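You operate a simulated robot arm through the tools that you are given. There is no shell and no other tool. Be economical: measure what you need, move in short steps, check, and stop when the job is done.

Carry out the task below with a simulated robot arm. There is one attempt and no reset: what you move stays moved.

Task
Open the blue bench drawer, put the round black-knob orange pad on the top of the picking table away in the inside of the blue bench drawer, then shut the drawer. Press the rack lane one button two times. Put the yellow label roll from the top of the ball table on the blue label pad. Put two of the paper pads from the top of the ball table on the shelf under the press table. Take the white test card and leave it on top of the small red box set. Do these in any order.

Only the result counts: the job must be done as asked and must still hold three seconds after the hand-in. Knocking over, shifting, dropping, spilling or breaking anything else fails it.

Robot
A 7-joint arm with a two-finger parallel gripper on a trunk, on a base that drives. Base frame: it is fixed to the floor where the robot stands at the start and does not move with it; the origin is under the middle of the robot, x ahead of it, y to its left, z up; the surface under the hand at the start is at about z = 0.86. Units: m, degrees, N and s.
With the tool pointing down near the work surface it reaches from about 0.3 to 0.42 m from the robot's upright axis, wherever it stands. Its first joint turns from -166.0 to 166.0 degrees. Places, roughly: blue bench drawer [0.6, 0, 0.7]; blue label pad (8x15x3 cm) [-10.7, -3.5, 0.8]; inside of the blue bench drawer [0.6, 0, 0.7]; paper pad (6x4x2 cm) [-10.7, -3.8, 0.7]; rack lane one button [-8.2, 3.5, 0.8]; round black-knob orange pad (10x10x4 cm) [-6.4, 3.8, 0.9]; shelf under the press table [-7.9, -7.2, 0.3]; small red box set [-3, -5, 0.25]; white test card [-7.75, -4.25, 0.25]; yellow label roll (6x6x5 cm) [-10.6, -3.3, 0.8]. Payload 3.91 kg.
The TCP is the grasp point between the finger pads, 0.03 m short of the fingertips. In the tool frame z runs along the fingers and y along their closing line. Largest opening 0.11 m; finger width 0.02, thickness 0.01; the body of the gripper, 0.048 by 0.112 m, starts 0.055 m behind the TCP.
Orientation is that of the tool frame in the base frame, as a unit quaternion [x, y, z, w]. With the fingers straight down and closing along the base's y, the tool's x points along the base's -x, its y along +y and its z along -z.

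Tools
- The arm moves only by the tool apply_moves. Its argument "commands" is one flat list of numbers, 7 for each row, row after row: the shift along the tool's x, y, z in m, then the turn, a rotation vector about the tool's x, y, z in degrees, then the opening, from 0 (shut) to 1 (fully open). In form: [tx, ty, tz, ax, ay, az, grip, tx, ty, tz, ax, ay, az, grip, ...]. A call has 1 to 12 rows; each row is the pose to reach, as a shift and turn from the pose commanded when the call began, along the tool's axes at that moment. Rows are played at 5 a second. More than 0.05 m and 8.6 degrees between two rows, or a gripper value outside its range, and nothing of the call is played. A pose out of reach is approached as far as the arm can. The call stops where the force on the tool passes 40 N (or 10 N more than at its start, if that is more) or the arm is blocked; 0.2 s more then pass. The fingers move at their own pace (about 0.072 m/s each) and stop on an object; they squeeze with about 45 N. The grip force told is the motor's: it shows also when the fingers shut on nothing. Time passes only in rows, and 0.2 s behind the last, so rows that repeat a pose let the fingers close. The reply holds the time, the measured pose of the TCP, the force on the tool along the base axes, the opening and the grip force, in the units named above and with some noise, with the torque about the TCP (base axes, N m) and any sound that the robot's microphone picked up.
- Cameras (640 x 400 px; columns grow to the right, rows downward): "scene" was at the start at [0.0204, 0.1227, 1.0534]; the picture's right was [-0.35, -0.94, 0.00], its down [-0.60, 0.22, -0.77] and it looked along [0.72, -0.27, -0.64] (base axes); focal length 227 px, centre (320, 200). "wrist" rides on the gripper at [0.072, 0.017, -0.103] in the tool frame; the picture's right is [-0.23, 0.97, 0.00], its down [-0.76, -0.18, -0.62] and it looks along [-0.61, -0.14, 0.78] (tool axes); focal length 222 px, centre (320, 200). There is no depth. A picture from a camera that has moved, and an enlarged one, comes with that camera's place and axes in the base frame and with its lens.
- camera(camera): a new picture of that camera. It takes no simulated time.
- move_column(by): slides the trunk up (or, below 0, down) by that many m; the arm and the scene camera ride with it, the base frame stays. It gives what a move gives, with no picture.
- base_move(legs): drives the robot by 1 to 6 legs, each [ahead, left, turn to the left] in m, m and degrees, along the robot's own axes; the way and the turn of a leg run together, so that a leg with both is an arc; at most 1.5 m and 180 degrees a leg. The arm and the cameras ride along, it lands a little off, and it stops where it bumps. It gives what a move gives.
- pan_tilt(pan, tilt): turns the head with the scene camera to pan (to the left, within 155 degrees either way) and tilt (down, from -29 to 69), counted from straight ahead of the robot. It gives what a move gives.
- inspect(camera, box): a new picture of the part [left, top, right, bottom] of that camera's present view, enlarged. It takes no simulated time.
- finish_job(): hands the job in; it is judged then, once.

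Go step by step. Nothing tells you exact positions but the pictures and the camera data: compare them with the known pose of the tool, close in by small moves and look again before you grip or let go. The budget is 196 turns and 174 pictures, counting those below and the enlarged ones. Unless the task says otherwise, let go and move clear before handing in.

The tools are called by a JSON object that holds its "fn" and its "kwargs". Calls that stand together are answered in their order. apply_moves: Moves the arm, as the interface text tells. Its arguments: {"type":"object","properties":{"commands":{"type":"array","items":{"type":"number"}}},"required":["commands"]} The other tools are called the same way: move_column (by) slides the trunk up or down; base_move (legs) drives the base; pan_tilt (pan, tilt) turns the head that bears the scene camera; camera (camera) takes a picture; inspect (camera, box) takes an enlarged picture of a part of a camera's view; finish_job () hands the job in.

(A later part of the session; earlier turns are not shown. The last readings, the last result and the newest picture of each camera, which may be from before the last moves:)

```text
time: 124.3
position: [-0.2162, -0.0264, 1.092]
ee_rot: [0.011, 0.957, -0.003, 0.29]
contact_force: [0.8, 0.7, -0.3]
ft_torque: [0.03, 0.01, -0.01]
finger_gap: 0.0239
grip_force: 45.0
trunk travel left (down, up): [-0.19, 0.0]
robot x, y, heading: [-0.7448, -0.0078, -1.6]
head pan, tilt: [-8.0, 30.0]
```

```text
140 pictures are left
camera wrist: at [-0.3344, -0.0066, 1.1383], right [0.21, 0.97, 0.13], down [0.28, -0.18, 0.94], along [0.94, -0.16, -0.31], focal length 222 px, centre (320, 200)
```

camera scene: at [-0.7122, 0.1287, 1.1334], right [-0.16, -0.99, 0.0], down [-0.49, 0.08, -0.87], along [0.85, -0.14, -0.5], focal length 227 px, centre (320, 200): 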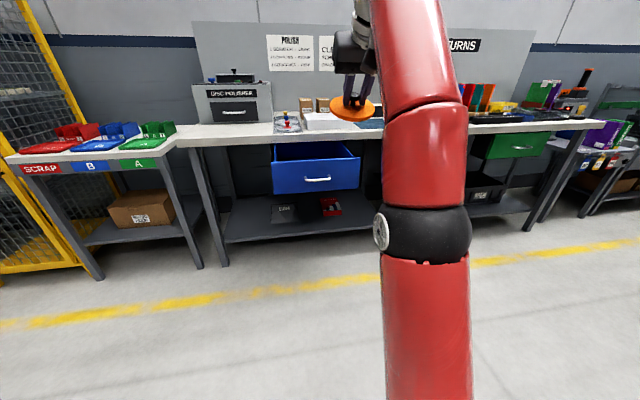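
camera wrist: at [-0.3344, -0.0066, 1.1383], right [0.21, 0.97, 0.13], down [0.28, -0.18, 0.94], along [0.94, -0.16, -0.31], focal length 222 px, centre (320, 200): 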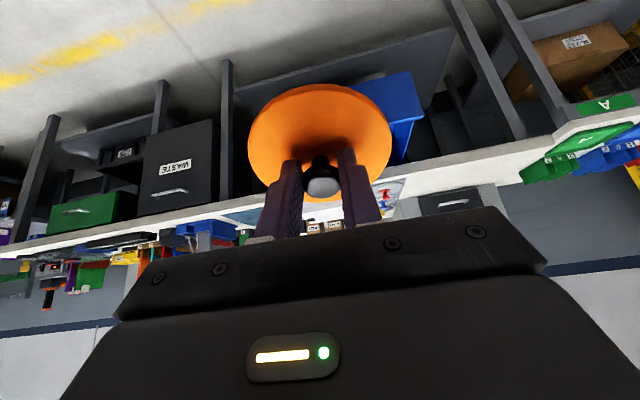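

The drawer is still open, with its bar at x ≈ 0.115, its top rim at z ≈ 0.81 and y within ±0.18. I'll drive to axis x ≈ -0.22 so the open part is under the hand.

{"fn": "base_move", "kwargs": {"legs": [[0, 0, 1.6], [0.525, 0.01, 0]]}}

{"fn": "pan_tilt", "kwargs": {"pan": -12, "tilt": 50}}

{"fn": "camera", "kwargs": {"camera": "scene"}}

{"fn": "camera", "kwargs": {"camera": "wrist"}}

```text
time: 127.8
position: [0.3137, -0.0032, 1.0931]
ee_rot: [0.0, 0.957, 0.0, 0.29]
contact_force: [0.0, -0.2, -0.6]
ft_torque: [0.0, 0.02, 0.01]
finger_gap: 0.0239
grip_force: 45.2
trunk travel left (down, up): [-0.19, 0.0]
robot x, y, heading: [-0.2157, 0.003, -0.2]
head pan, tilt: [-8.0, 30.0]
```

```text
time: 128.6
position: [0.3138, -0.0033, 1.0919]
ee_rot: [0.0, 0.957, 0.0, 0.29]
contact_force: [0.6, -0.3, -0.6]
ft_torque: [0.02, 0.0, -0.03]
finger_gap: 0.0239
grip_force: 44.8
trunk travel left (down, up): [-0.19, 0.0]
robot x, y, heading: [-0.2172, 0.0002, -0.2]
head pan, tilt: [-12.0, 50.0]
```

```text
139 pictures are left
camera scene: at [-0.199, 0.1368, 1.1039], right [-0.21, -0.98, 0.0], down [-0.75, 0.16, -0.64], along [0.63, -0.13, -0.77], focal length 227 px, centre (320, 200)
```

scene: 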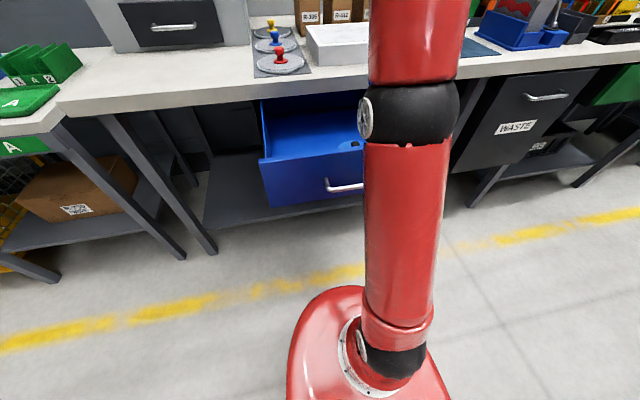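

```text
138 pictures are left
camera wrist: at [0.196, 0.0137, 1.1383], right [0.19, 0.97, 0.13], down [0.29, -0.18, 0.94], along [0.94, -0.14, -0.31], focal length 222 px, centre (320, 200)
```

wrist: 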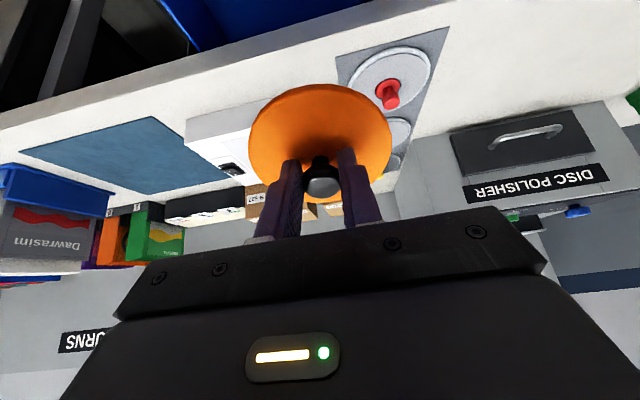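

I'll straighten the tool to near vertical above the open drawer and look inside with the wrist camera. There's a small dark spot in the drawer to check.

{"fn": "apply_moves", "kwargs": {"commands": [0.015, 0, 0.015, 0, 7, 0, 0, 0.035, 0, 0.035, 0, 14, 0, 0, 0.055, 0, 0.055, 0, 21, 0, 0, 0.072, 0, 0.072, 0, 28, 0, 0, 0.072, 0, 0.072, 0, 28, 0, 0]}}

{"fn": "camera", "kwargs": {"camera": "wrist"}}

{"fn": "inspect", "kwargs": {"camera": "scene", "box": [250, 80, 380, 200]}}

```text
time: 129.8
position: [0.2766, -0.005, 0.9936]
ee_rot: [0.001, 0.999, 0.0, 0.053]
contact_force: [0.6, 0.4, -0.7]
ft_torque: [0.0, 0.03, 0.0]
finger_gap: 0.024
grip_force: 45.2
out of reach, approached as far as the arm can: row 4, 5
trunk travel left (down, up): [-0.19, 0.0]
robot x, y, heading: [-0.2141, -0.0001, 0.3]
head pan, tilt: [-12.0, 50.0]
```

```text
137 pictures are left
camera wrist: at [0.1931, 0.0127, 1.0889], right [0.23, 0.97, 0.02], down [0.69, -0.18, 0.7], along [0.69, -0.14, -0.71], focal length 222 px, centre (320, 200)
```

wrist: 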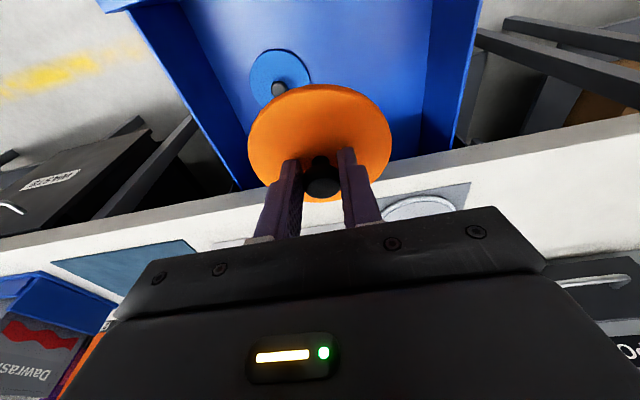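

```text
3.33 times, centred on (315, 140) of scene
camera zoom: at [-0.1989, 0.1368, 1.1038], right [-0.21, -0.98, 0.0], down [-0.75, 0.16, -0.64], along [0.63, -0.13, -0.77], focal length 758 px, centre (337, 400)
```

zoom: 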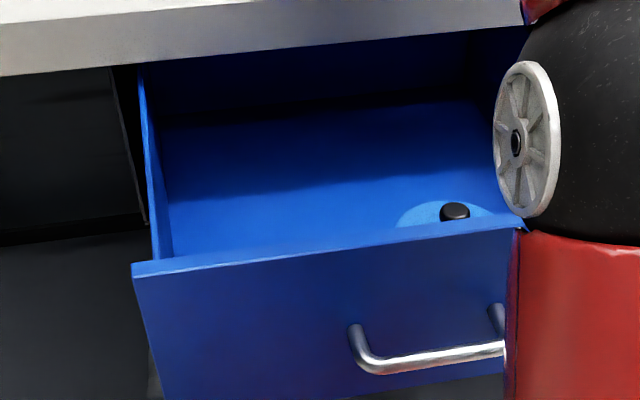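

There's already a blue pad with a black knob in the drawer, at about (0.29, -0.064). I'll put mine beside it at y ≈ +0.08, so I'll shift left and then lower the trunk.

{"fn": "apply_moves", "kwargs": {"commands": [-0.005, 0.04, 0, 0, 2, 0, 0, -0.012, 0.085, 0.01, 0, 4, 0, 0, -0.012, 0.085, 0.01, 0, 4, 0, 0]}}

{"fn": "move_column", "kwargs": {"by": -0.12}}

{"fn": "camera", "kwargs": {"camera": "wrist"}}

{"fn": "camera", "kwargs": {"camera": "scene"}}

```text
time: 130.6
position: [0.2783, 0.0628, 0.9704]
ee_rot: [0.0, 1.0, 0.0, 0.02]
contact_force: [-0.6, -0.2, -0.5]
ft_torque: [0.03, 0.01, 0.0]
finger_gap: 0.0241
grip_force: 45.0
out of reach, approached as far as the arm can: row 1, 2, 3
trunk travel left (down, up): [-0.19, 0.0]
robot x, y, heading: [-0.2111, -0.0011, 0.1]
head pan, tilt: [-12.0, 50.0]
```

```text
time: 132.1
position: [0.2784, 0.063, 0.8516]
ee_rot: [0.0, 1.0, -0.001, 0.019]
contact_force: [-1.0, 0.7, -0.6]
ft_torque: [-0.03, 0.02, -0.01]
finger_gap: 0.0243
grip_force: 44.9
trunk travel left (down, up): [-0.07, 0.12]
robot x, y, heading: [-0.2122, 0.0029, 0.1]
head pan, tilt: [-12.0, 50.0]
```

```text
135 pictures are left
camera wrist: at [0.2013, 0.0801, 0.952], right [0.23, 0.97, 0.01], down [0.74, -0.18, 0.65], along [0.64, -0.14, -0.76], focal length 222 px, centre (320, 200)
```

wrist: 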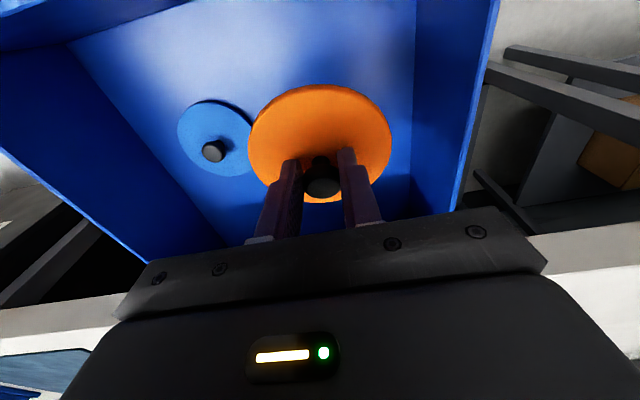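

```text
134 pictures are left
camera scene: at [-0.1991, 0.1368, 0.9839], right [-0.21, -0.98, 0.0], down [-0.75, 0.16, -0.64], along [0.63, -0.13, -0.77], focal length 227 px, centre (320, 200)
```

scene: 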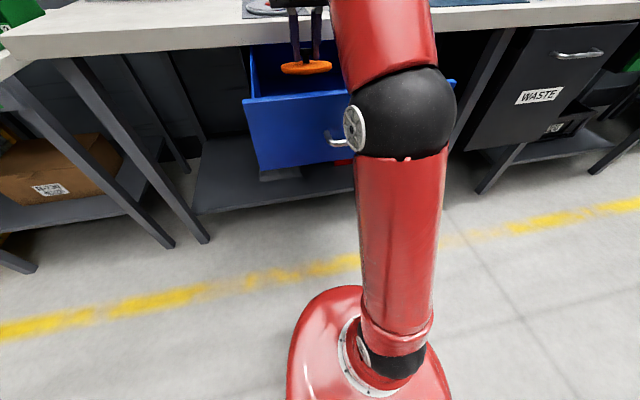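

The two pads would be close, so I'll shift 2 cm more to the left and descend partway.

{"fn": "apply_moves", "kwargs": {"commands": [0, 0.012, 0.0, 0, 0, 0, 0, 0, 0.022, 0.02, 0, 0, 0, 0, 0, 0.022, 0.05, 0, 0, 0, 0, 0, 0.022, 0.08, 0, 0, 0, 0]}}

{"fn": "camera", "kwargs": {"camera": "wrist"}}

{"fn": "inspect", "kwargs": {"camera": "scene", "box": [220, 0, 400, 180]}}

```text
time: 133.1
position: [0.282, 0.0847, 0.7688]
ee_rot: [0.0, 1.0, 0.001, 0.019]
contact_force: [-0.2, 0.4, -1.0]
ft_torque: [-0.01, 0.0, -0.05]
finger_gap: 0.024
grip_force: 44.8
trunk travel left (down, up): [-0.07, 0.12]
robot x, y, heading: [-0.2177, 0.0015, 0.0]
head pan, tilt: [-12.0, 50.0]
```

```text
133 pictures are left
camera wrist: at [0.2047, 0.1016, 0.8699], right [0.23, 0.97, 0.01], down [0.74, -0.18, 0.65], along [0.64, -0.14, -0.76], focal length 222 px, centre (320, 200)
```

wrist: 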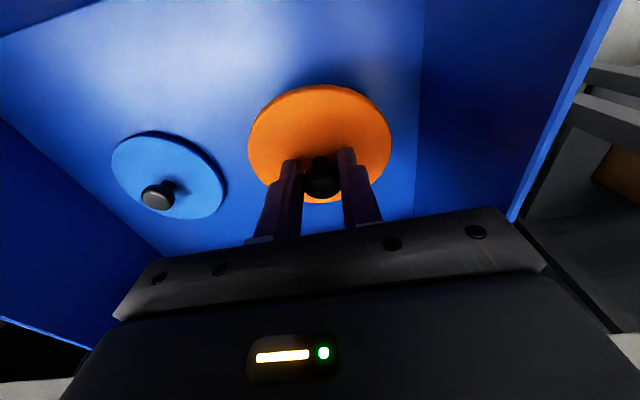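

```text
2.22 times, centred on (310, 90) of scene
camera zoom: at [-0.1992, 0.1368, 0.9839], right [-0.21, -0.98, 0.0], down [-0.75, 0.16, -0.64], along [0.63, -0.13, -0.77], focal length 505 px, centre (342, 444)
```

zoom: 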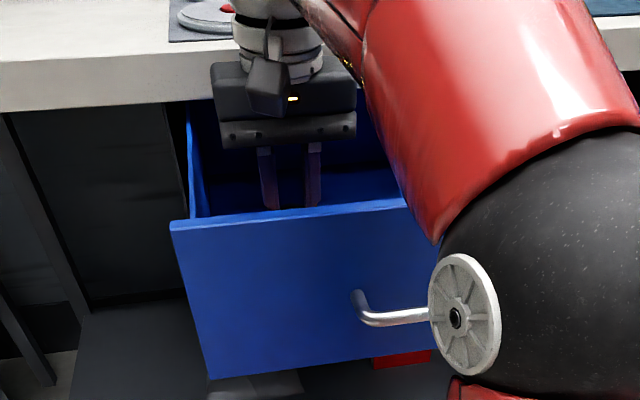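

The disc height suggests a drawer floor at about z ≈ 0.69, so the pad should touch when the TCP is near 0.735. I'll lower slowly.

{"fn": "apply_moves", "kwargs": {"commands": [0, 0, 0.012, 0, 0, 0, 0, 0, 0, 0.02, 0, 0, 0, 0, 0, 0, 0.026, 0, 0, 0, 0, 0, 0, 0.03, 0, 0, 0, 0]}}

```text
time: 134.1
position: [0.2818, 0.0847, 0.7397]
ee_rot: [-0.001, 1.0, -0.001, 0.019]
contact_force: [-0.4, 0.2, -1.1]
ft_torque: [0.01, 0.05, 0.02]
finger_gap: 0.0242
grip_force: 45.0
trunk travel left (down, up): [-0.07, 0.12]
robot x, y, heading: [-0.2125, -0.0007, 0.1]
head pan, tilt: [-12.0, 50.0]
```

{"fn": "apply_moves", "kwargs": {"commands": [0, 0, 0.003, 0, 0, 0, 0, 0, 0, 0.006, 0, 0, 0, 0, 0, 0, 0.008, 0, 0, 0, 0]}}

{"fn": "camera", "kwargs": {"camera": "wrist"}}

```text
time: 134.9
position: [0.2809, 0.0841, 0.7347]
ee_rot: [0.0, 1.0, 0.001, 0.022]
contact_force: [1.2, 2.7, 19.2]
ft_torque: [0.0, -1.03, 0.14]
finger_gap: 0.0244
grip_force: 45.3
trunk travel left (down, up): [-0.07, 0.12]
robot x, y, heading: [-0.214, 0.0006, -0.2]
head pan, tilt: [-12.0, 50.0]
```

```text
131 pictures are left
camera wrist: at [0.2038, 0.1012, 0.8351], right [0.23, 0.97, 0.01], down [0.73, -0.18, 0.66], along [0.64, -0.14, -0.75], focal length 222 px, centre (320, 200)
```

wrist: 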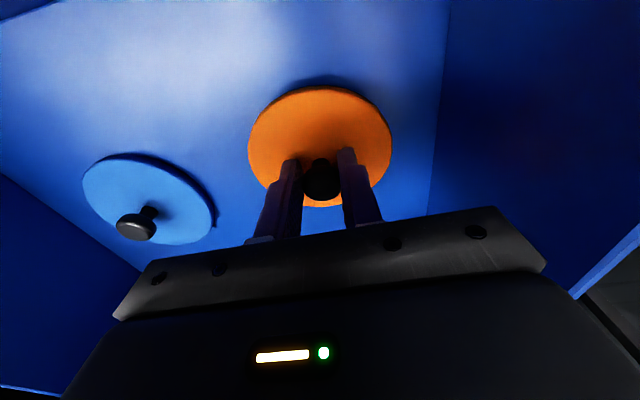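

The pad is in contact with the drawer floor. I'll release it and rise.

{"fn": "apply_moves", "kwargs": {"commands": [0, 0, -0.002, 0, 0, 0, 0.25, 0, 0, -0.002, 0, 0, 0, 0.5, 0, 0, -0.002, 0, 0, 0, 0.5, 0, 0, -0.03, 0, 0, 0, 0.5, 0, 0, -0.07, 0, 0, 0, 0.5, 0, 0, -0.11, 0, 0, 0, 0.5, 0, 0, -0.15, 0, 0, 0, 0.5]}}

{"fn": "camera", "kwargs": {"camera": "wrist"}}

```text
time: 136.5
position: [0.2656, 0.0889, 0.8557]
ee_rot: [0.0, 1.0, 0.0, 0.021]
contact_force: [0.6, -0.4, 0.2]
ft_torque: [0.02, -0.01, -0.01]
finger_gap: 0.0552
grip_force: 0.0
out of reach, approached as far as the arm can: row 7
trunk travel left (down, up): [-0.07, 0.12]
robot x, y, heading: [-0.2175, 0.0002, 0.1]
head pan, tilt: [-12.0, 50.0]
```

```text
130 pictures are left
camera wrist: at [0.1877, 0.1064, 0.9557], right [0.23, 0.97, 0.01], down [0.74, -0.18, 0.65], along [0.64, -0.14, -0.76], focal length 222 px, centre (320, 200)
```

wrist: 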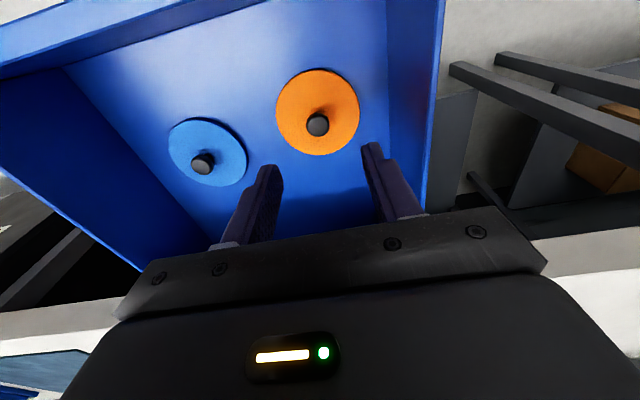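

The pad is down beside the blue one. Next I'll back off, close the fingers, lower to handle height, and push the drawer shut by its bar.

{"fn": "base_move", "kwargs": {"legs": [[-0.35, 0, 0]]}}

{"fn": "apply_moves", "kwargs": {"commands": [0.01, -0.04, 0.03, 0, 1, 0, 0, 0.02, -0.085, 0.06, 0, 2, 0, 0, 0.03, -0.086, 0.1, 0, 2, 0, 0, 0.03, -0.086, 0.1, 0, 2, 0, 0]}}

{"fn": "camera", "kwargs": {"camera": "wrist"}}

```text
time: 138.8
position: [-0.0845, 0.0825, 0.856]
ee_rot: [0.01, 1.0, -0.001, 0.021]
contact_force: [-0.1, 0.2, 0.4]
ft_torque: [0.0, 0.02, -0.01]
finger_gap: 0.0551
grip_force: 0.2
trunk travel left (down, up): [-0.07, 0.12]
robot x, y, heading: [-0.5651, 0.0043, -1.1]
head pan, tilt: [-12.0, 50.0]
```

```text
refused: row 1 steps farther than a row can; nothing moved
```

```text
129 pictures are left
camera wrist: at [-0.161, 0.1018, 0.9558], right [0.25, 0.97, 0.01], down [0.73, -0.19, 0.65], along [0.64, -0.15, -0.76], focal length 222 px, centre (320, 200)
```

wrist: 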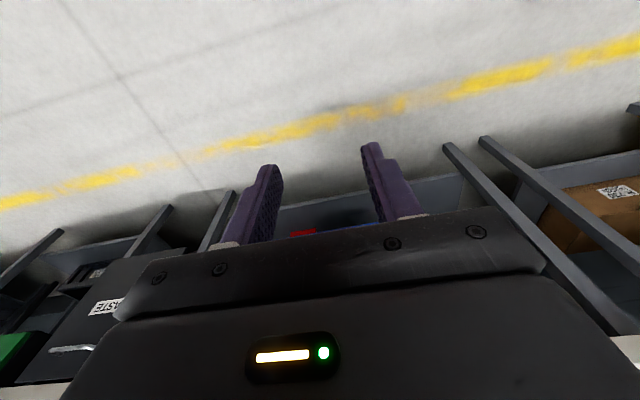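

{"fn": "apply_moves", "kwargs": {"commands": [0.01, -0.025, 0.02, 0, 1, 0, 0, 0.02, -0.05, 0.05, 0, 2, 0, 0, 0.03, -0.075, 0.08, 0, 2, 0, 0, 0.03, -0.081, 0.1, 0, 2, 0, 0, 0.03, -0.081, 0.1, 0, 2, 0, 0]}}

{"fn": "base_move", "kwargs": {"legs": [[0.2, 0, 1.1]]}}

{"fn": "camera", "kwargs": {"camera": "wrist"}}

```text
time: 140.0
position: [-0.1101, 0.0029, 0.7524]
ee_rot: [0.009, 1.0, 0.0, 0.003]
contact_force: [0.0, 0.5, -0.5]
ft_torque: [0.0, 0.01, -0.01]
finger_gap: 0.0
grip_force: 37.9
trunk travel left (down, up): [-0.07, 0.12]
robot x, y, heading: [-0.5645, 0.0038, -1.2]
head pan, tilt: [-12.0, 50.0]
```

```text
time: 141.6
position: [0.0902, 0.0064, 0.7528]
ee_rot: [0.003, 1.0, 0.0, 0.004]
contact_force: [0.3, 0.3, 0.3]
ft_torque: [-0.03, 0.02, 0.0]
finger_gap: 0.0
grip_force: 37.9
trunk travel left (down, up): [-0.07, 0.12]
robot x, y, heading: [-0.3654, 0.0026, -0.3]
head pan, tilt: [-12.0, 50.0]
```

```text
128 pictures are left
camera wrist: at [0.0165, 0.0242, 0.8556], right [0.23, 0.97, 0.0], down [0.76, -0.18, 0.63], along [0.61, -0.14, -0.78], focal length 222 px, centre (320, 200)
```

wrist: 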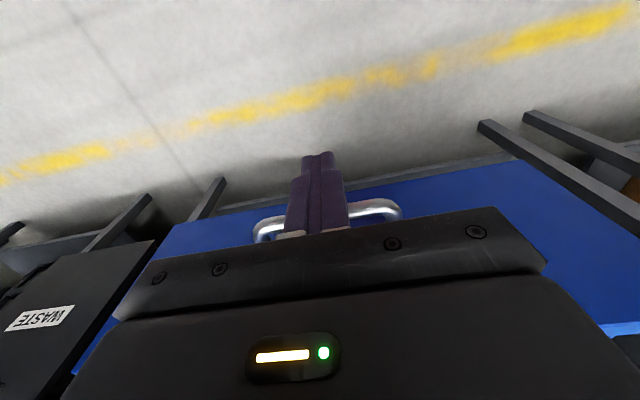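

The fingers are centred just in front of the bar. I'll push with the base, then finish with the arm.

{"fn": "base_move", "kwargs": {"legs": [[0.23, 0, 0]]}}

{"fn": "camera", "kwargs": {"camera": "wrist"}}

{"fn": "apply_moves", "kwargs": {"commands": [-0.01, 0, 0, 0, 0, 0, 0, -0.017, 0, 0, 0, 0, 0, 0, -0.022, 0, 0, 0, 0, 0, 0, -0.026, 0, 0, 0, 0, 0, 0]}}

{"fn": "camera", "kwargs": {"camera": "wrist"}}

```text
time: 143.3
position: [0.3193, 0.0038, 0.7529]
ee_rot: [0.003, 1.0, 0.0, 0.003]
contact_force: [0.0, 1.0, -0.2]
ft_torque: [-0.02, 0.0, 0.03]
finger_gap: 0.0
grip_force: 37.3
trunk travel left (down, up): [-0.07, 0.12]
robot x, y, heading: [-0.1375, -0.0021, -0.3]
head pan, tilt: [-12.0, 50.0]
```

```text
127 pictures are left
camera wrist: at [0.2457, 0.0224, 0.8556], right [0.23, 0.97, 0.0], down [0.76, -0.18, 0.63], along [0.61, -0.15, -0.78], focal length 222 px, centre (320, 200)
```

wrist: 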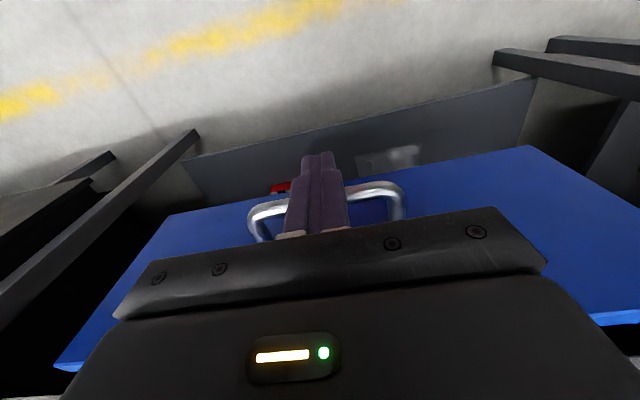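

```text
time: 144.3
position: [0.3456, 0.0044, 0.7535]
ee_rot: [0.003, 1.0, 0.0, 0.002]
contact_force: [0.4, -0.1, 0.2]
ft_torque: [-0.02, 0.01, 0.0]
finger_gap: 0.0002
grip_force: 37.9
trunk travel left (down, up): [-0.07, 0.12]
robot x, y, heading: [-0.1373, 0.0006, -0.7]
head pan, tilt: [-12.0, 50.0]
```

```text
126 pictures are left
camera wrist: at [0.2723, 0.0216, 0.8552], right [0.23, 0.97, 0.0], down [0.76, -0.18, 0.63], along [0.61, -0.15, -0.78], focal length 222 px, centre (320, 200)
```

wrist: 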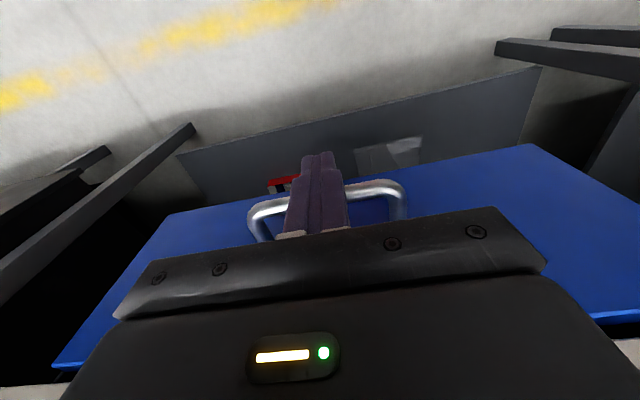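

There's no closing resistance yet, so I'll push a few millimetres more until it seats.

{"fn": "apply_moves", "kwargs": {"commands": [-0.004, 0, 0, 0, 0, 0, 0, -0.008, 0, 0, 0, 0, 0, 0, -0.012, 0, 0, 0, 0, 0, 0, -0.015, 0, 0, 0, 0, 0, 0]}}

```text
time: 144.9
position: [0.3471, 0.0044, 0.7525]
ee_rot: [0.003, 1.0, 0.0, -0.004]
contact_force: [-12.1, 0.6, 0.1]
ft_torque: [0.0, 0.13, 0.02]
finger_gap: 0.0003
grip_force: 38.3
trunk travel left (down, up): [-0.07, 0.12]
robot x, y, heading: [-0.1402, 0.0, -0.3]
head pan, tilt: [-12.0, 50.0]
stopped in row 2: the force on the tool passed its limit at 48 N (the readings are from after the stop); the commanded pose is now the measured one
```

The drawer seated with a firm stop. I'll back off and check it.

{"fn": "base_move", "kwargs": {"legs": [[-0.5, 0, 0]]}}

{"fn": "camera", "kwargs": {"camera": "scene"}}

{"fn": "apply_moves", "kwargs": {"commands": [0, 0, -0.04, 0, 0, 0, 0, 0, 0, -0.08, 0, 0, 0, 0, 0, 0, -0.1, 0, 0, 0, 0]}}

{"fn": "pan_tilt", "kwargs": {"pan": 30, "tilt": 20}}

{"fn": "base_move", "kwargs": {"legs": [[0, 0, 75], [0, 0, 75]]}}

```text
time: 147.8
position: [-0.1516, 0.0069, 0.7526]
ee_rot: [0.004, 1.0, 0.0, -0.003]
contact_force: [0.2, 0.1, 0.0]
ft_torque: [-0.02, 0.03, -0.01]
finger_gap: 0.0001
grip_force: 37.7
trunk travel left (down, up): [-0.07, 0.12]
robot x, y, heading: [-0.6387, 0.0039, -0.6]
head pan, tilt: [-12.0, 50.0]
```

```text
125 pictures are left
camera scene: at [-0.6192, 0.1404, 0.9839], right [-0.22, -0.98, 0.0], down [-0.75, 0.17, -0.64], along [0.63, -0.14, -0.77], focal length 227 px, centre (320, 200)
```

scene: 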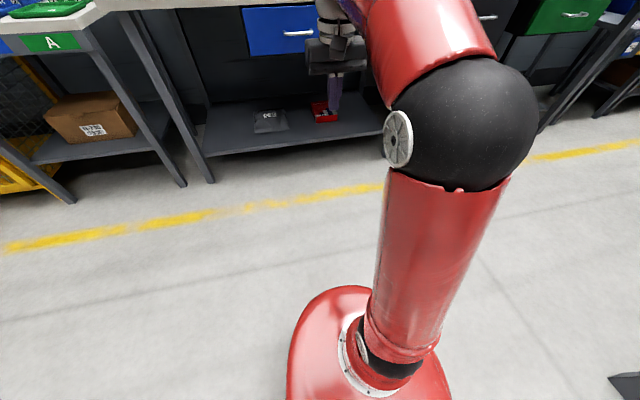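

```text
time: 148.6
position: [-0.1526, 0.0067, 0.8413]
ee_rot: [0.005, 1.0, -0.001, -0.005]
contact_force: [0.1, 0.8, 1.9]
ft_torque: [0.0, 0.01, 0.01]
finger_gap: 0.0
grip_force: 37.9
out of reach, approached as far as the arm can: row 3
trunk travel left (down, up): [-0.07, 0.12]
robot x, y, heading: [-0.6391, 0.0048, -0.7]
head pan, tilt: [-12.0, 50.0]
```

```text
time: 149.7
position: [-0.1511, 0.0069, 0.841]
ee_rot: [0.006, 1.0, -0.001, -0.004]
contact_force: [0.5, -0.1, 0.2]
ft_torque: [0.04, -0.03, -0.02]
finger_gap: 0.0001
grip_force: 38.0
trunk travel left (down, up): [-0.07, 0.12]
robot x, y, heading: [-0.6344, 0.0034, -0.8]
head pan, tilt: [30.0, 20.0]
```

```text
time: 156.6
position: [-1.0565, 0.2445, 0.8408]
ee_rot: [0.965, -0.263, 0.002, 0.0]
contact_force: [0.3, -0.5, -0.1]
ft_torque: [-0.02, 0.0, -0.03]
finger_gap: 0.0
grip_force: 37.5
trunk travel left (down, up): [-0.07, 0.12]
robot x, y, heading: [-0.6383, 0.0066, 149.5]
head pan, tilt: [30.0, 20.0]
```

The drawer is closed. I'll drive back along the lane toward the rack.

{"fn": "base_move", "kwargs": {"legs": [[1.35, 0, 0], [1.35, 0, 0]]}}

```text
time: 169.5
position: [-3.3677, 1.5601, 0.8402]
ee_rot: [0.966, -0.257, 0.004, 0.001]
contact_force: [0.1, -0.6, 0.1]
ft_torque: [-0.02, 0.02, -0.03]
finger_gap: 0.0
grip_force: 38.0
trunk travel left (down, up): [-0.07, 0.12]
robot x, y, heading: [-2.945, 1.3233, 150.2]
head pan, tilt: [30.0, 20.0]
```

{"fn": "base_move", "kwargs": {"legs": [[0, 0, -2.3], [1.39, 0, 0], [1.39, 0, 0], [0, 0, 32.1], [1.2, 0, 0]]}}

{"fn": "camera", "kwargs": {"camera": "scene"}}

```text
time: 190.8
position: [-7.0114, 2.7846, 0.8419]
ee_rot: [1.0, 0.017, 0.003, 0.0]
contact_force: [-0.3, -0.3, -0.6]
ft_torque: [-0.02, 0.0, 0.05]
finger_gap: 0.0001
grip_force: 38.3
trunk travel left (down, up): [-0.07, 0.12]
robot x, y, heading: [-6.5282, 2.8056, -178.3]
head pan, tilt: [30.0, 20.0]
```

```text
124 pictures are left
camera scene: at [-6.5406, 2.6047, 1.0294], right [-0.53, 0.85, 0.0], down [0.29, 0.18, -0.94], along [-0.8, -0.5, -0.34], focal length 227 px, centre (320, 200)
```

scene: 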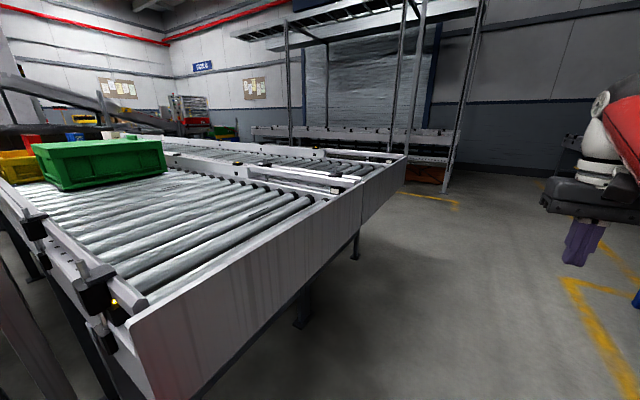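

The way ahead is clear. I'll go to x ≈ -8.0 and turn to face the rack.

{"fn": "base_move", "kwargs": {"legs": [[1.5, -0.1, 0], [0, 0, -90]]}}

{"fn": "pan_tilt", "kwargs": {"pan": 15, "tilt": 28}}

{"fn": "camera", "kwargs": {"camera": "scene"}}

```text
refused: leg 1 is longer than a leg can be; nothing moved
```

```text
time: 191.5
position: [-7.0118, 2.7836, 0.8405]
ee_rot: [1.0, 0.017, 0.004, 0.0]
contact_force: [0.8, -0.5, 0.0]
ft_torque: [0.01, 0.02, 0.01]
finger_gap: 0.0
grip_force: 37.9
trunk travel left (down, up): [-0.07, 0.12]
robot x, y, heading: [-6.527, 2.8057, -178.0]
head pan, tilt: [15.0, 28.0]
```

```text
123 pictures are left
camera scene: at [-6.5488, 2.6273, 1.0166], right [-0.29, 0.96, 0.0], down [0.45, 0.14, -0.88], along [-0.84, -0.26, -0.47], focal length 227 px, centre (320, 200)
```

scene: 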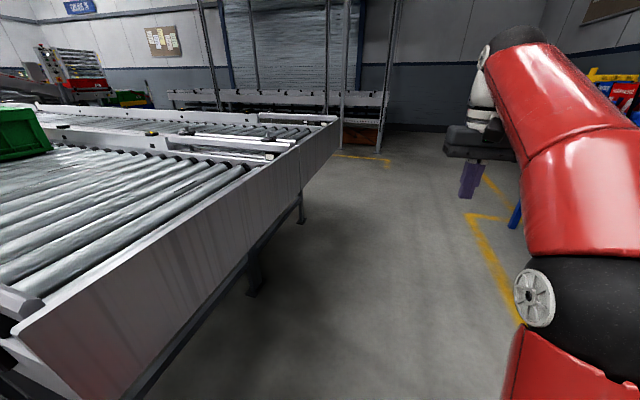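

{"fn": "base_move", "kwargs": {"legs": [[1.49, -0.03, 0], [0, 0, -91]]}}

{"fn": "camera", "kwargs": {"camera": "scene"}}

{"fn": "camera", "kwargs": {"camera": "wrist"}}

```text
time: 202.5
position: [-7.9743, 3.3275, 0.8407]
ee_rot: [-0.699, 0.715, -0.003, -0.003]
contact_force: [1.1, -0.6, -1.0]
ft_torque: [-0.02, -0.02, -0.01]
finger_gap: 0.0
grip_force: 37.3
trunk travel left (down, up): [-0.07, 0.12]
robot x, y, heading: [-7.9776, 2.8427, 88.7]
head pan, tilt: [15.0, 28.0]
```

```text
122 pictures are left
camera scene: at [-8.1551, 2.8742, 1.0165], right [0.97, 0.24, 0.0], down [0.11, -0.46, -0.88], along [-0.21, 0.86, -0.47], focal length 227 px, centre (320, 200)
```

scene: 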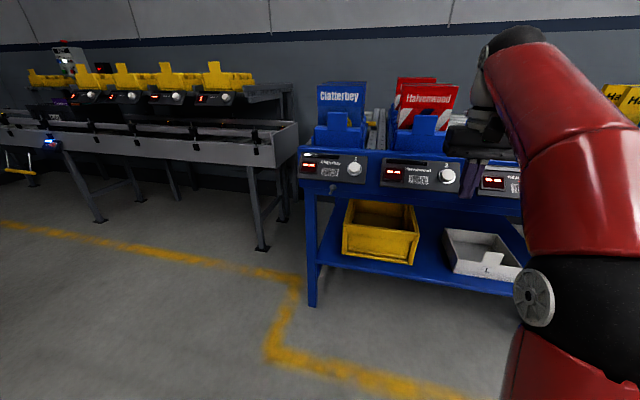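

```text
121 pictures are left
camera wrist: at [-7.994, 3.2572, 0.9444], right [-0.97, 0.25, 0.0], down [0.2, 0.76, 0.62], along [0.15, 0.6, -0.79], focal length 222 px, centre (320, 200)
```

wrist: 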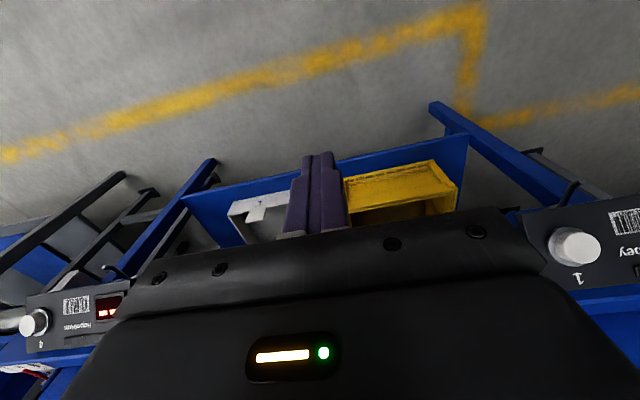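

The module labelled 1 is at left with its white round button. I'll enlarge it.

{"fn": "inspect", "kwargs": {"camera": "scene", "box": [290, 140, 390, 200]}}

{"fn": "inspect", "kwargs": {"camera": "wrist", "box": [500, 190, 640, 300]}}

```text
6.40 times, centred on (340, 170) of scene
camera zoom: at [-8.1551, 2.8742, 1.0165], right [0.97, 0.24, 0.0], down [0.11, -0.46, -0.88], along [-0.21, 0.86, -0.47], focal length 1456 px, centre (192, 392)
```

zoom: 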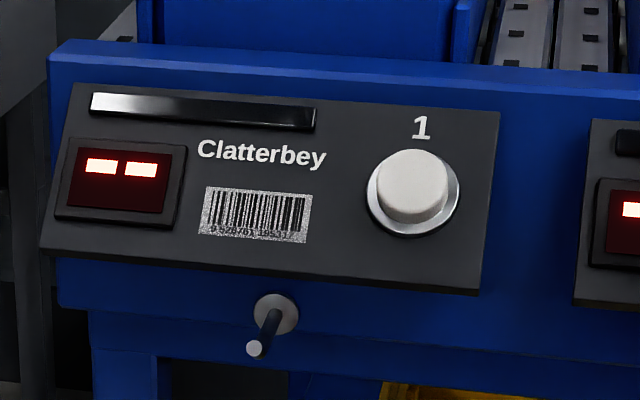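

```text
3.64 times, centred on (570, 245) of wrist
camera zoom: at [-7.994, 3.2572, 0.9444], right [-0.97, 0.25, 0.0], down [0.2, 0.76, 0.62], along [0.15, 0.6, -0.79], focal length 808 px, centre (-589, 36)
```

zoom: 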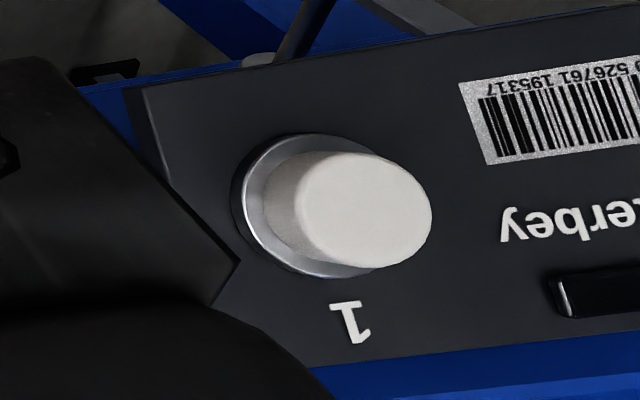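

Triangulated, the button cap is at (-8.206, 3.490, 0.797), facing about 45° up and toward me. I'll tilt the closed fingers 45° forward, then line the base up with it.

{"fn": "apply_moves", "kwargs": {"commands": [0.01, 0, 0, 0, -8, 0, 0, 0.02, 0, 0, 0, -16, 0, 0, 0.03, 0, -0.01, 0, -24, 0, 0, 0.04, 0, -0.02, 0, -32, 0, 0, 0.05, 0, -0.03, 0, -40, 0, 0, 0.05, 0, -0.03, 0, -45, 0, 0]}}

{"fn": "base_move", "kwargs": {"legs": [[0.08, 0.23, 1.3]]}}

{"fn": "camera", "kwargs": {"camera": "wrist"}}

```text
time: 203.9
position: [-7.9757, 3.2768, 0.8728]
ee_rot: [-0.646, 0.662, 0.265, 0.272]
contact_force: [-0.1, 1.0, 0.4]
ft_torque: [0.01, 0.0, 0.01]
finger_gap: 0.0
grip_force: 37.3
trunk travel left (down, up): [-0.07, 0.12]
robot x, y, heading: [-7.9764, 2.8407, 88.5]
head pan, tilt: [15.0, 28.0]
```

```text
time: 205.7
position: [-8.2227, 3.3603, 0.8729]
ee_rot: [0.655, -0.653, -0.269, -0.267]
contact_force: [-0.5, -0.7, -0.1]
ft_torque: [-0.02, 0.04, -0.04]
finger_gap: 0.0001
grip_force: 37.7
trunk travel left (down, up): [-0.07, 0.12]
robot x, y, heading: [-8.2122, 2.9246, 90.1]
head pan, tilt: [15.0, 28.0]
```

```text
118 pictures are left
camera wrist: at [-8.2403, 3.2362, 0.8949], right [-0.97, 0.16, 0.16], down [0.18, 0.11, 0.98], along [0.14, 0.98, -0.13], focal length 222 px, centre (320, 200)
```

wrist: 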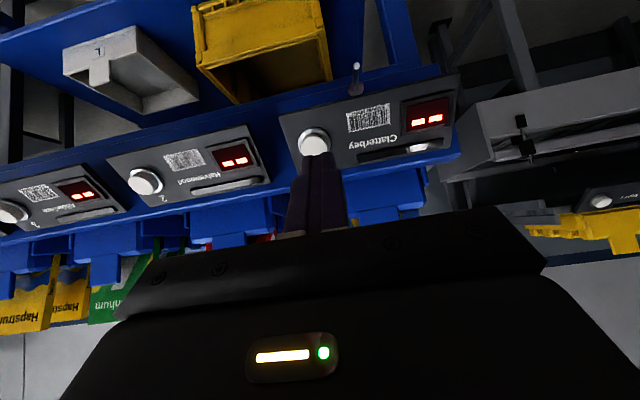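

This view confirms the cap at about (-8.207, 3.490, 0.793). I'll move to 2 cm off the cap on its axis.

{"fn": "apply_moves", "kwargs": {"commands": [-0.012, -0.008, 0.035, 0, 0, 0, 0, -0.025, -0.0155, 0.07, 0, 0, 0, 0, -0.0375, -0.0155, 0.097, 0, 0, 0, 0, -0.0375, -0.0155, 0.097, 0, 0, 0, 0]}}

{"fn": "camera", "kwargs": {"camera": "wrist"}}

{"fn": "inspect", "kwargs": {"camera": "scene", "box": [300, 100, 460, 200]}}

```text
time: 206.7
position: [-8.2048, 3.4565, 0.8285]
ee_rot: [0.655, -0.654, -0.268, -0.268]
contact_force: [0.1, 0.8, 1.1]
ft_torque: [0.02, 0.01, -0.02]
finger_gap: 0.0
grip_force: 37.8
trunk travel left (down, up): [-0.07, 0.12]
robot x, y, heading: [-8.2139, 2.9253, 90.4]
head pan, tilt: [15.0, 28.0]
```

```text
117 pictures are left
camera wrist: at [-8.2219, 3.3328, 0.8512], right [-0.97, 0.16, 0.16], down [0.18, 0.11, 0.98], along [0.14, 0.98, -0.13], focal length 222 px, centre (320, 200)
```

wrist: 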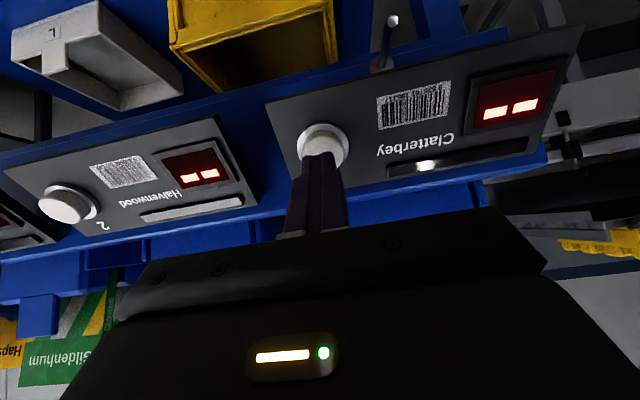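

```text
4.00 times, centred on (380, 150) of scene
camera zoom: at [-8.3921, 2.9527, 1.0165], right [0.97, 0.26, 0.0], down [0.12, -0.45, -0.88], along [-0.23, 0.85, -0.47], focal length 910 px, centre (80, 400)
```

zoom: 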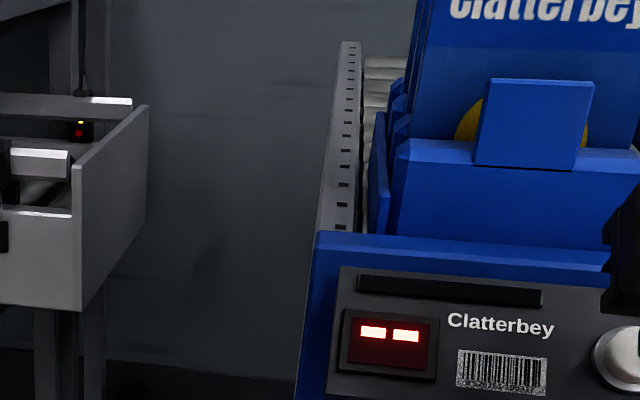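

The fingertips are lined up with the cap. First press: I'll advance slowly along the fingers and watch for a click and the force.

{"fn": "apply_moves", "kwargs": {"commands": [0, 0, 0.01, 0, 0, 0, 0, 0, 0, 0.016, 0, 0, 0, 0, 0, 0, 0.02, 0, 0, 0, 0, 0, 0, 0.023, 0, 0, 0, 0]}}

{"fn": "camera", "kwargs": {"camera": "wrist"}}

```text
time: 207.7
position: [-8.2059, 3.4711, 0.8123]
ee_rot: [0.655, -0.654, -0.268, -0.268]
contact_force: [0.3, 0.7, 2.0]
ft_torque: [0.07, 0.02, 0.0]
finger_gap: 0.0
grip_force: 38.4
trunk travel left (down, up): [-0.07, 0.12]
robot x, y, heading: [-8.2142, 2.9258, 90.1]
head pan, tilt: [15.0, 28.0]
```

```text
115 pictures are left
camera wrist: at [-8.2238, 3.3475, 0.8358], right [-0.97, 0.16, 0.16], down [0.18, 0.1, 0.98], along [0.14, 0.98, -0.13], focal length 222 px, centre (320, 200)
```

wrist: 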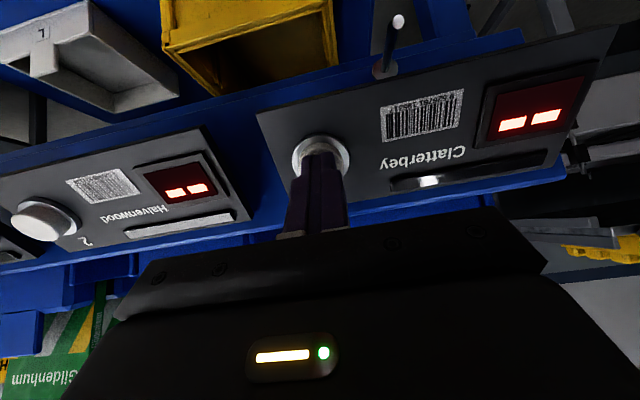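

The tips are just touching. I'll press a few millimetres more.

{"fn": "apply_moves", "kwargs": {"commands": [0, 0, 0.003, 0, 0, 0, 0, 0, 0, 0.005, 0, 0, 0, 0, 0, 0, 0.007, 0, 0, 0, 0]}}

{"fn": "inspect", "kwargs": {"camera": "wrist", "box": [260, 50, 620, 240]}}

```text
time: 208.5
position: [-8.2067, 3.4745, 0.8078]
ee_rot: [0.655, -0.654, -0.268, -0.268]
contact_force: [1.7, -3.3, 4.1]
ft_torque: [0.06, -0.05, -0.01]
finger_gap: 0.0
grip_force: 37.3
trunk travel left (down, up): [-0.07, 0.12]
robot x, y, heading: [-8.2155, 2.9253, 90.0]
head pan, tilt: [15.0, 28.0]
heard: click
```

```text
1.78 times, centred on (440, 145) of wrist
camera zoom: at [-8.2241, 3.3514, 0.8312], right [-0.97, 0.16, 0.16], down [0.18, 0.1, 0.98], along [0.14, 0.98, -0.13], focal length 395 px, centre (107, 298)
```

zoom: 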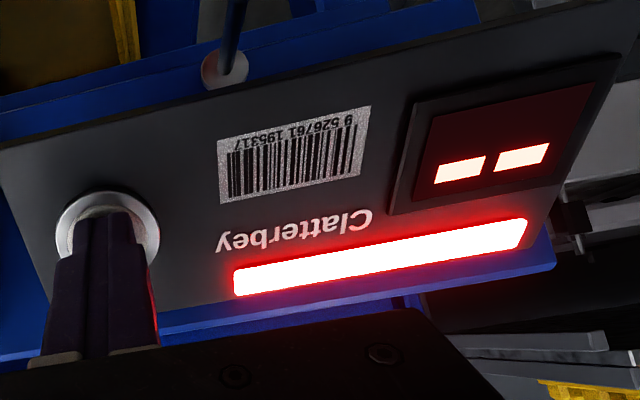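

Click: the press registered and the lane bar lit red. I'll release fully, then look at the state.

{"fn": "apply_moves", "kwargs": {"commands": [0, 0, -0.01, 0, 0, 0, 0, 0, 0, -0.02, 0, 0, 0, 0, 0, 0, -0.02, 0, 0, 0, 0]}}

{"fn": "inspect", "kwargs": {"camera": "wrist", "box": [260, 50, 620, 240]}}

```text
time: 209.3
position: [-8.2066, 3.4628, 0.8203]
ee_rot: [0.655, -0.654, -0.268, -0.267]
contact_force: [0.4, 0.0, 0.2]
ft_torque: [-0.02, -0.06, 0.01]
finger_gap: 0.0
grip_force: 37.8
trunk travel left (down, up): [-0.07, 0.12]
robot x, y, heading: [-8.2132, 2.9273, 89.8]
head pan, tilt: [15.0, 28.0]
```

```text
1.78 times, centred on (440, 145) of wrist
camera zoom: at [-8.224, 3.3389, 0.8438], right [-0.97, 0.16, 0.16], down [0.18, 0.11, 0.98], along [0.14, 0.98, -0.13], focal length 395 px, centre (107, 298)
```

zoom: 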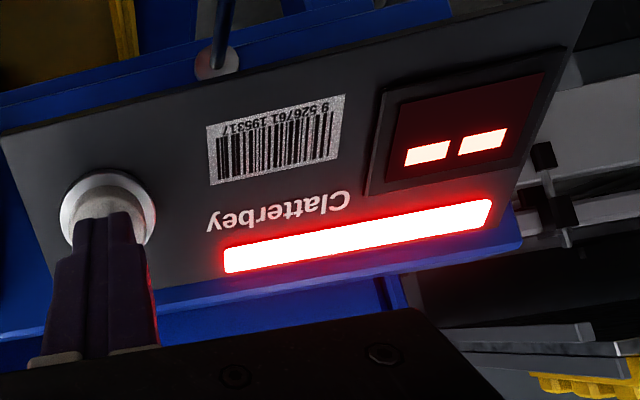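

Second press.

{"fn": "apply_moves", "kwargs": {"commands": [0, 0, 0.01, 0, 0, 0, 0, 0, 0, 0.015, 0, 0, 0, 0, 0, 0, 0.02, 0, 0, 0, 0]}}

{"fn": "inspect", "kwargs": {"camera": "wrist", "box": [260, 50, 620, 240]}}

```text
time: 210.1
position: [-8.207, 3.4756, 0.81]
ee_rot: [0.655, -0.654, -0.268, -0.268]
contact_force: [-1.7, -2.0, 4.8]
ft_torque: [0.11, 0.05, 0.02]
finger_gap: 0.0
grip_force: 37.6
trunk travel left (down, up): [-0.07, 0.12]
robot x, y, heading: [-8.2118, 2.9255, 90.2]
head pan, tilt: [15.0, 28.0]
heard: click
```

```text
1.78 times, centred on (440, 145) of wrist
camera zoom: at [-8.225, 3.3514, 0.8315], right [-0.97, 0.16, 0.16], down [0.18, 0.1, 0.98], along [0.14, 0.98, -0.13], focal length 395 px, centre (107, 298)
```

zoom: 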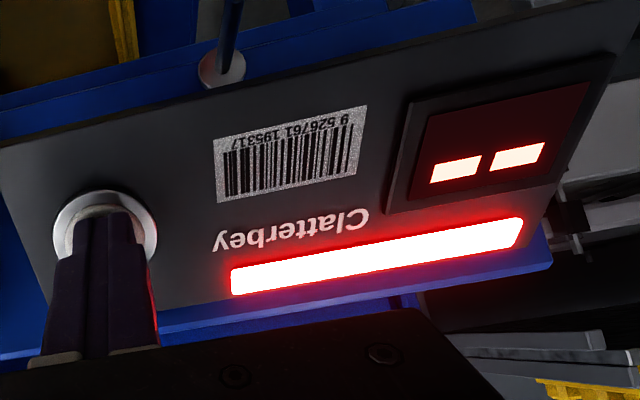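

That's the second click, so the button is done. I'll retreat and look around toward the ball table (-10.7, -3.5).

{"fn": "apply_moves", "kwargs": {"commands": [0, 0, -0.03, 0, 0, 0, 0, 0, 0, -0.07, 0, 0, 0, 0, 0, 0, -0.1, 0, 0, 0, 0]}}

{"fn": "base_move", "kwargs": {"legs": [[-0.2, 0, 0]]}}

{"fn": "pan_tilt", "kwargs": {"pan": 95, "tilt": 15}}

{"fn": "camera", "kwargs": {"camera": "scene"}}

{"fn": "pan_tilt", "kwargs": {"pan": 150, "tilt": 15}}

{"fn": "camera", "kwargs": {"camera": "scene"}}

```text
time: 210.9
position: [-8.2071, 3.4038, 0.8807]
ee_rot: [0.655, -0.654, -0.268, -0.268]
contact_force: [-0.8, 0.2, 0.9]
ft_torque: [-0.02, 0.0, 0.02]
finger_gap: 0.0
grip_force: 38.3
trunk travel left (down, up): [-0.07, 0.12]
robot x, y, heading: [-8.2134, 2.9271, 90.0]
head pan, tilt: [15.0, 28.0]
```

```text
time: 212.6
position: [-8.2065, 3.1977, 0.8814]
ee_rot: [-0.654, 0.655, 0.268, 0.268]
contact_force: [-0.6, -0.4, -0.4]
ft_torque: [0.0, 0.0, 0.0]
finger_gap: 0.0002
grip_force: 37.7
trunk travel left (down, up): [-0.07, 0.12]
robot x, y, heading: [-8.2111, 2.7178, 89.8]
head pan, tilt: [15.0, 28.0]
```

```text
time: 214.1
position: [-8.2069, 3.1978, 0.8812]
ee_rot: [-0.654, 0.655, 0.268, 0.268]
contact_force: [0.2, 0.4, -0.1]
ft_torque: [0.0, 0.02, 0.03]
finger_gap: 0.0
grip_force: 37.2
trunk travel left (down, up): [-0.07, 0.12]
robot x, y, heading: [-8.2131, 2.7172, 89.9]
head pan, tilt: [95.0, 15.0]
```

```text
111 pictures are left
camera scene: at [-8.4616, 2.6507, 1.0376], right [-0.09, 1.0, 0.0], down [0.26, 0.02, -0.97], along [-0.96, -0.08, -0.26], focal length 227 px, centre (320, 200)
```

scene: 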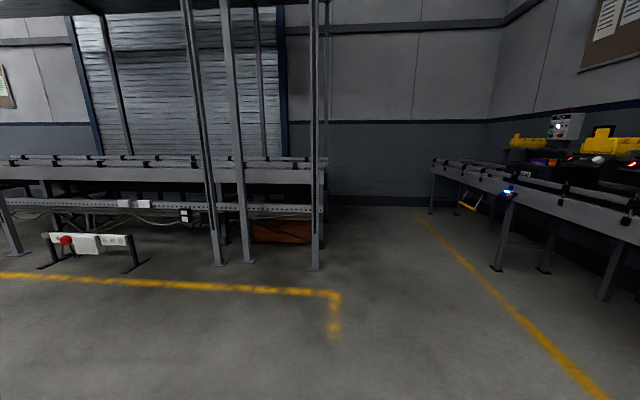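

```text
time: 215.3
position: [-8.2063, 3.1978, 0.8813]
ee_rot: [-0.654, 0.654, 0.269, 0.268]
contact_force: [-0.2, -0.4, -0.8]
ft_torque: [0.01, -0.01, -0.01]
finger_gap: 0.0
grip_force: 37.5
trunk travel left (down, up): [-0.07, 0.12]
robot x, y, heading: [-8.212, 2.7169, 89.9]
head pan, tilt: [150.0, 15.0]
```

```text
110 pictures are left
camera scene: at [-8.4154, 2.5778, 1.0376], right [-0.86, 0.5, 0.0], down [0.13, 0.22, -0.97], along [-0.48, -0.84, -0.26], focal length 227 px, centre (320, 200)
```

scene: 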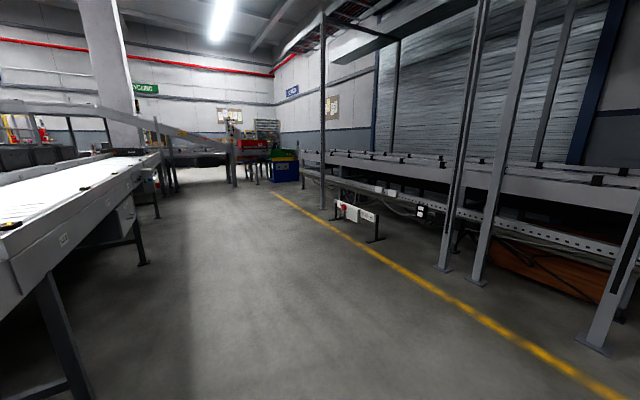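

A clear corridor runs south at x ≈ -9, between the conveyor and the yellow line, toward the ball table. I'll sidestep into it, turn to face south, and drive.

{"fn": "base_move", "kwargs": {"legs": [[0, 0.85, 0], [0, 0, 90], [0, 0, 90], [1.4, 0, 0]]}}

{"fn": "pan_tilt", "kwargs": {"pan": 15, "tilt": 15}}

{"fn": "camera", "kwargs": {"camera": "scene"}}

```text
time: 233.9
position: [-9.0074, 0.8631, 0.8803]
ee_rot: [0.642, 0.666, -0.264, 0.273]
contact_force: [-0.4, -1.2, 0.4]
ft_torque: [0.0, 0.03, 0.0]
finger_gap: 0.0
grip_force: 37.7
trunk travel left (down, up): [-0.07, 0.12]
robot x, y, heading: [-9.0159, 1.3395, -88.1]
head pan, tilt: [150.0, 15.0]
```

```text
time: 236.1
position: [-9.0072, 0.8619, 0.8809]
ee_rot: [0.643, 0.666, -0.263, 0.273]
contact_force: [0.0, 0.2, 0.4]
ft_torque: [-0.04, 0.01, 0.05]
finger_gap: 0.0
grip_force: 38.3
trunk travel left (down, up): [-0.07, 0.12]
robot x, y, heading: [-9.0163, 1.3461, -88.0]
head pan, tilt: [15.0, 15.0]
```

```text
109 pictures are left
camera scene: at [-8.8365, 1.3155, 1.0376], right [-0.96, -0.29, 0.0], down [-0.08, 0.25, -0.97], along [0.28, -0.92, -0.26], focal length 227 px, centre (320, 200)
```

scene: 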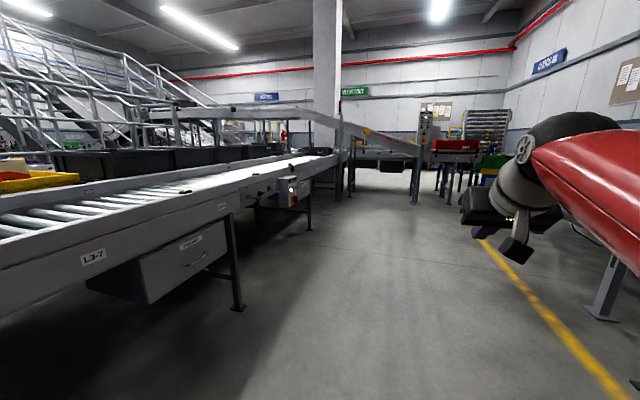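

{"fn": "base_move", "kwargs": {"legs": [[1.3, -0.2, -1], [1.3, -0.1, -1]]}}

{"fn": "pan_tilt", "kwargs": {"pan": 0, "tilt": 15}}

{"fn": "camera", "kwargs": {"camera": "scene"}}

```text
time: 248.8
position: [-9.2994, -1.7335, 0.8805]
ee_rot: [0.65, 0.659, -0.266, 0.27]
contact_force: [0.3, 0.0, 0.0]
ft_torque: [0.04, -0.04, 0.0]
finger_gap: 0.0
grip_force: 37.2
trunk travel left (down, up): [-0.07, 0.12]
robot x, y, heading: [-9.296, -1.2538, -89.1]
head pan, tilt: [15.0, 15.0]
```

```text
time: 249.5
position: [-9.3006, -1.7334, 0.8817]
ee_rot: [0.65, 0.658, -0.266, 0.27]
contact_force: [-0.6, -0.1, 0.7]
ft_torque: [-0.02, 0.01, 0.0]
finger_gap: 0.0
grip_force: 38.7
trunk travel left (down, up): [-0.07, 0.12]
robot x, y, heading: [-9.2969, -1.2568, -89.4]
head pan, tilt: [0.0, 15.0]
```

```text
108 pictures are left
camera scene: at [-9.1427, -1.288, 1.0376], right [-1.0, -0.01, 0.0], down [0.0, 0.26, -0.97], along [0.01, -0.97, -0.26], focal length 227 px, centre (320, 200)
```

scene: 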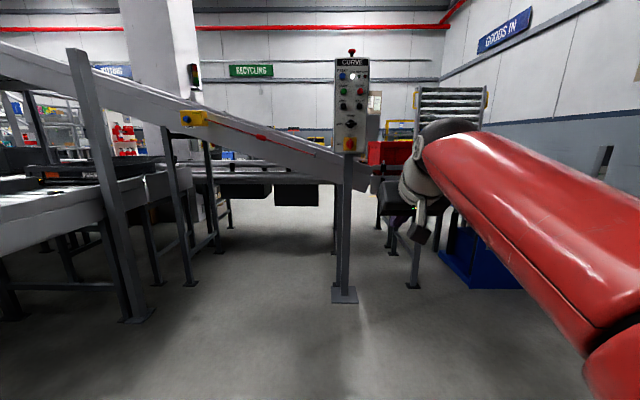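

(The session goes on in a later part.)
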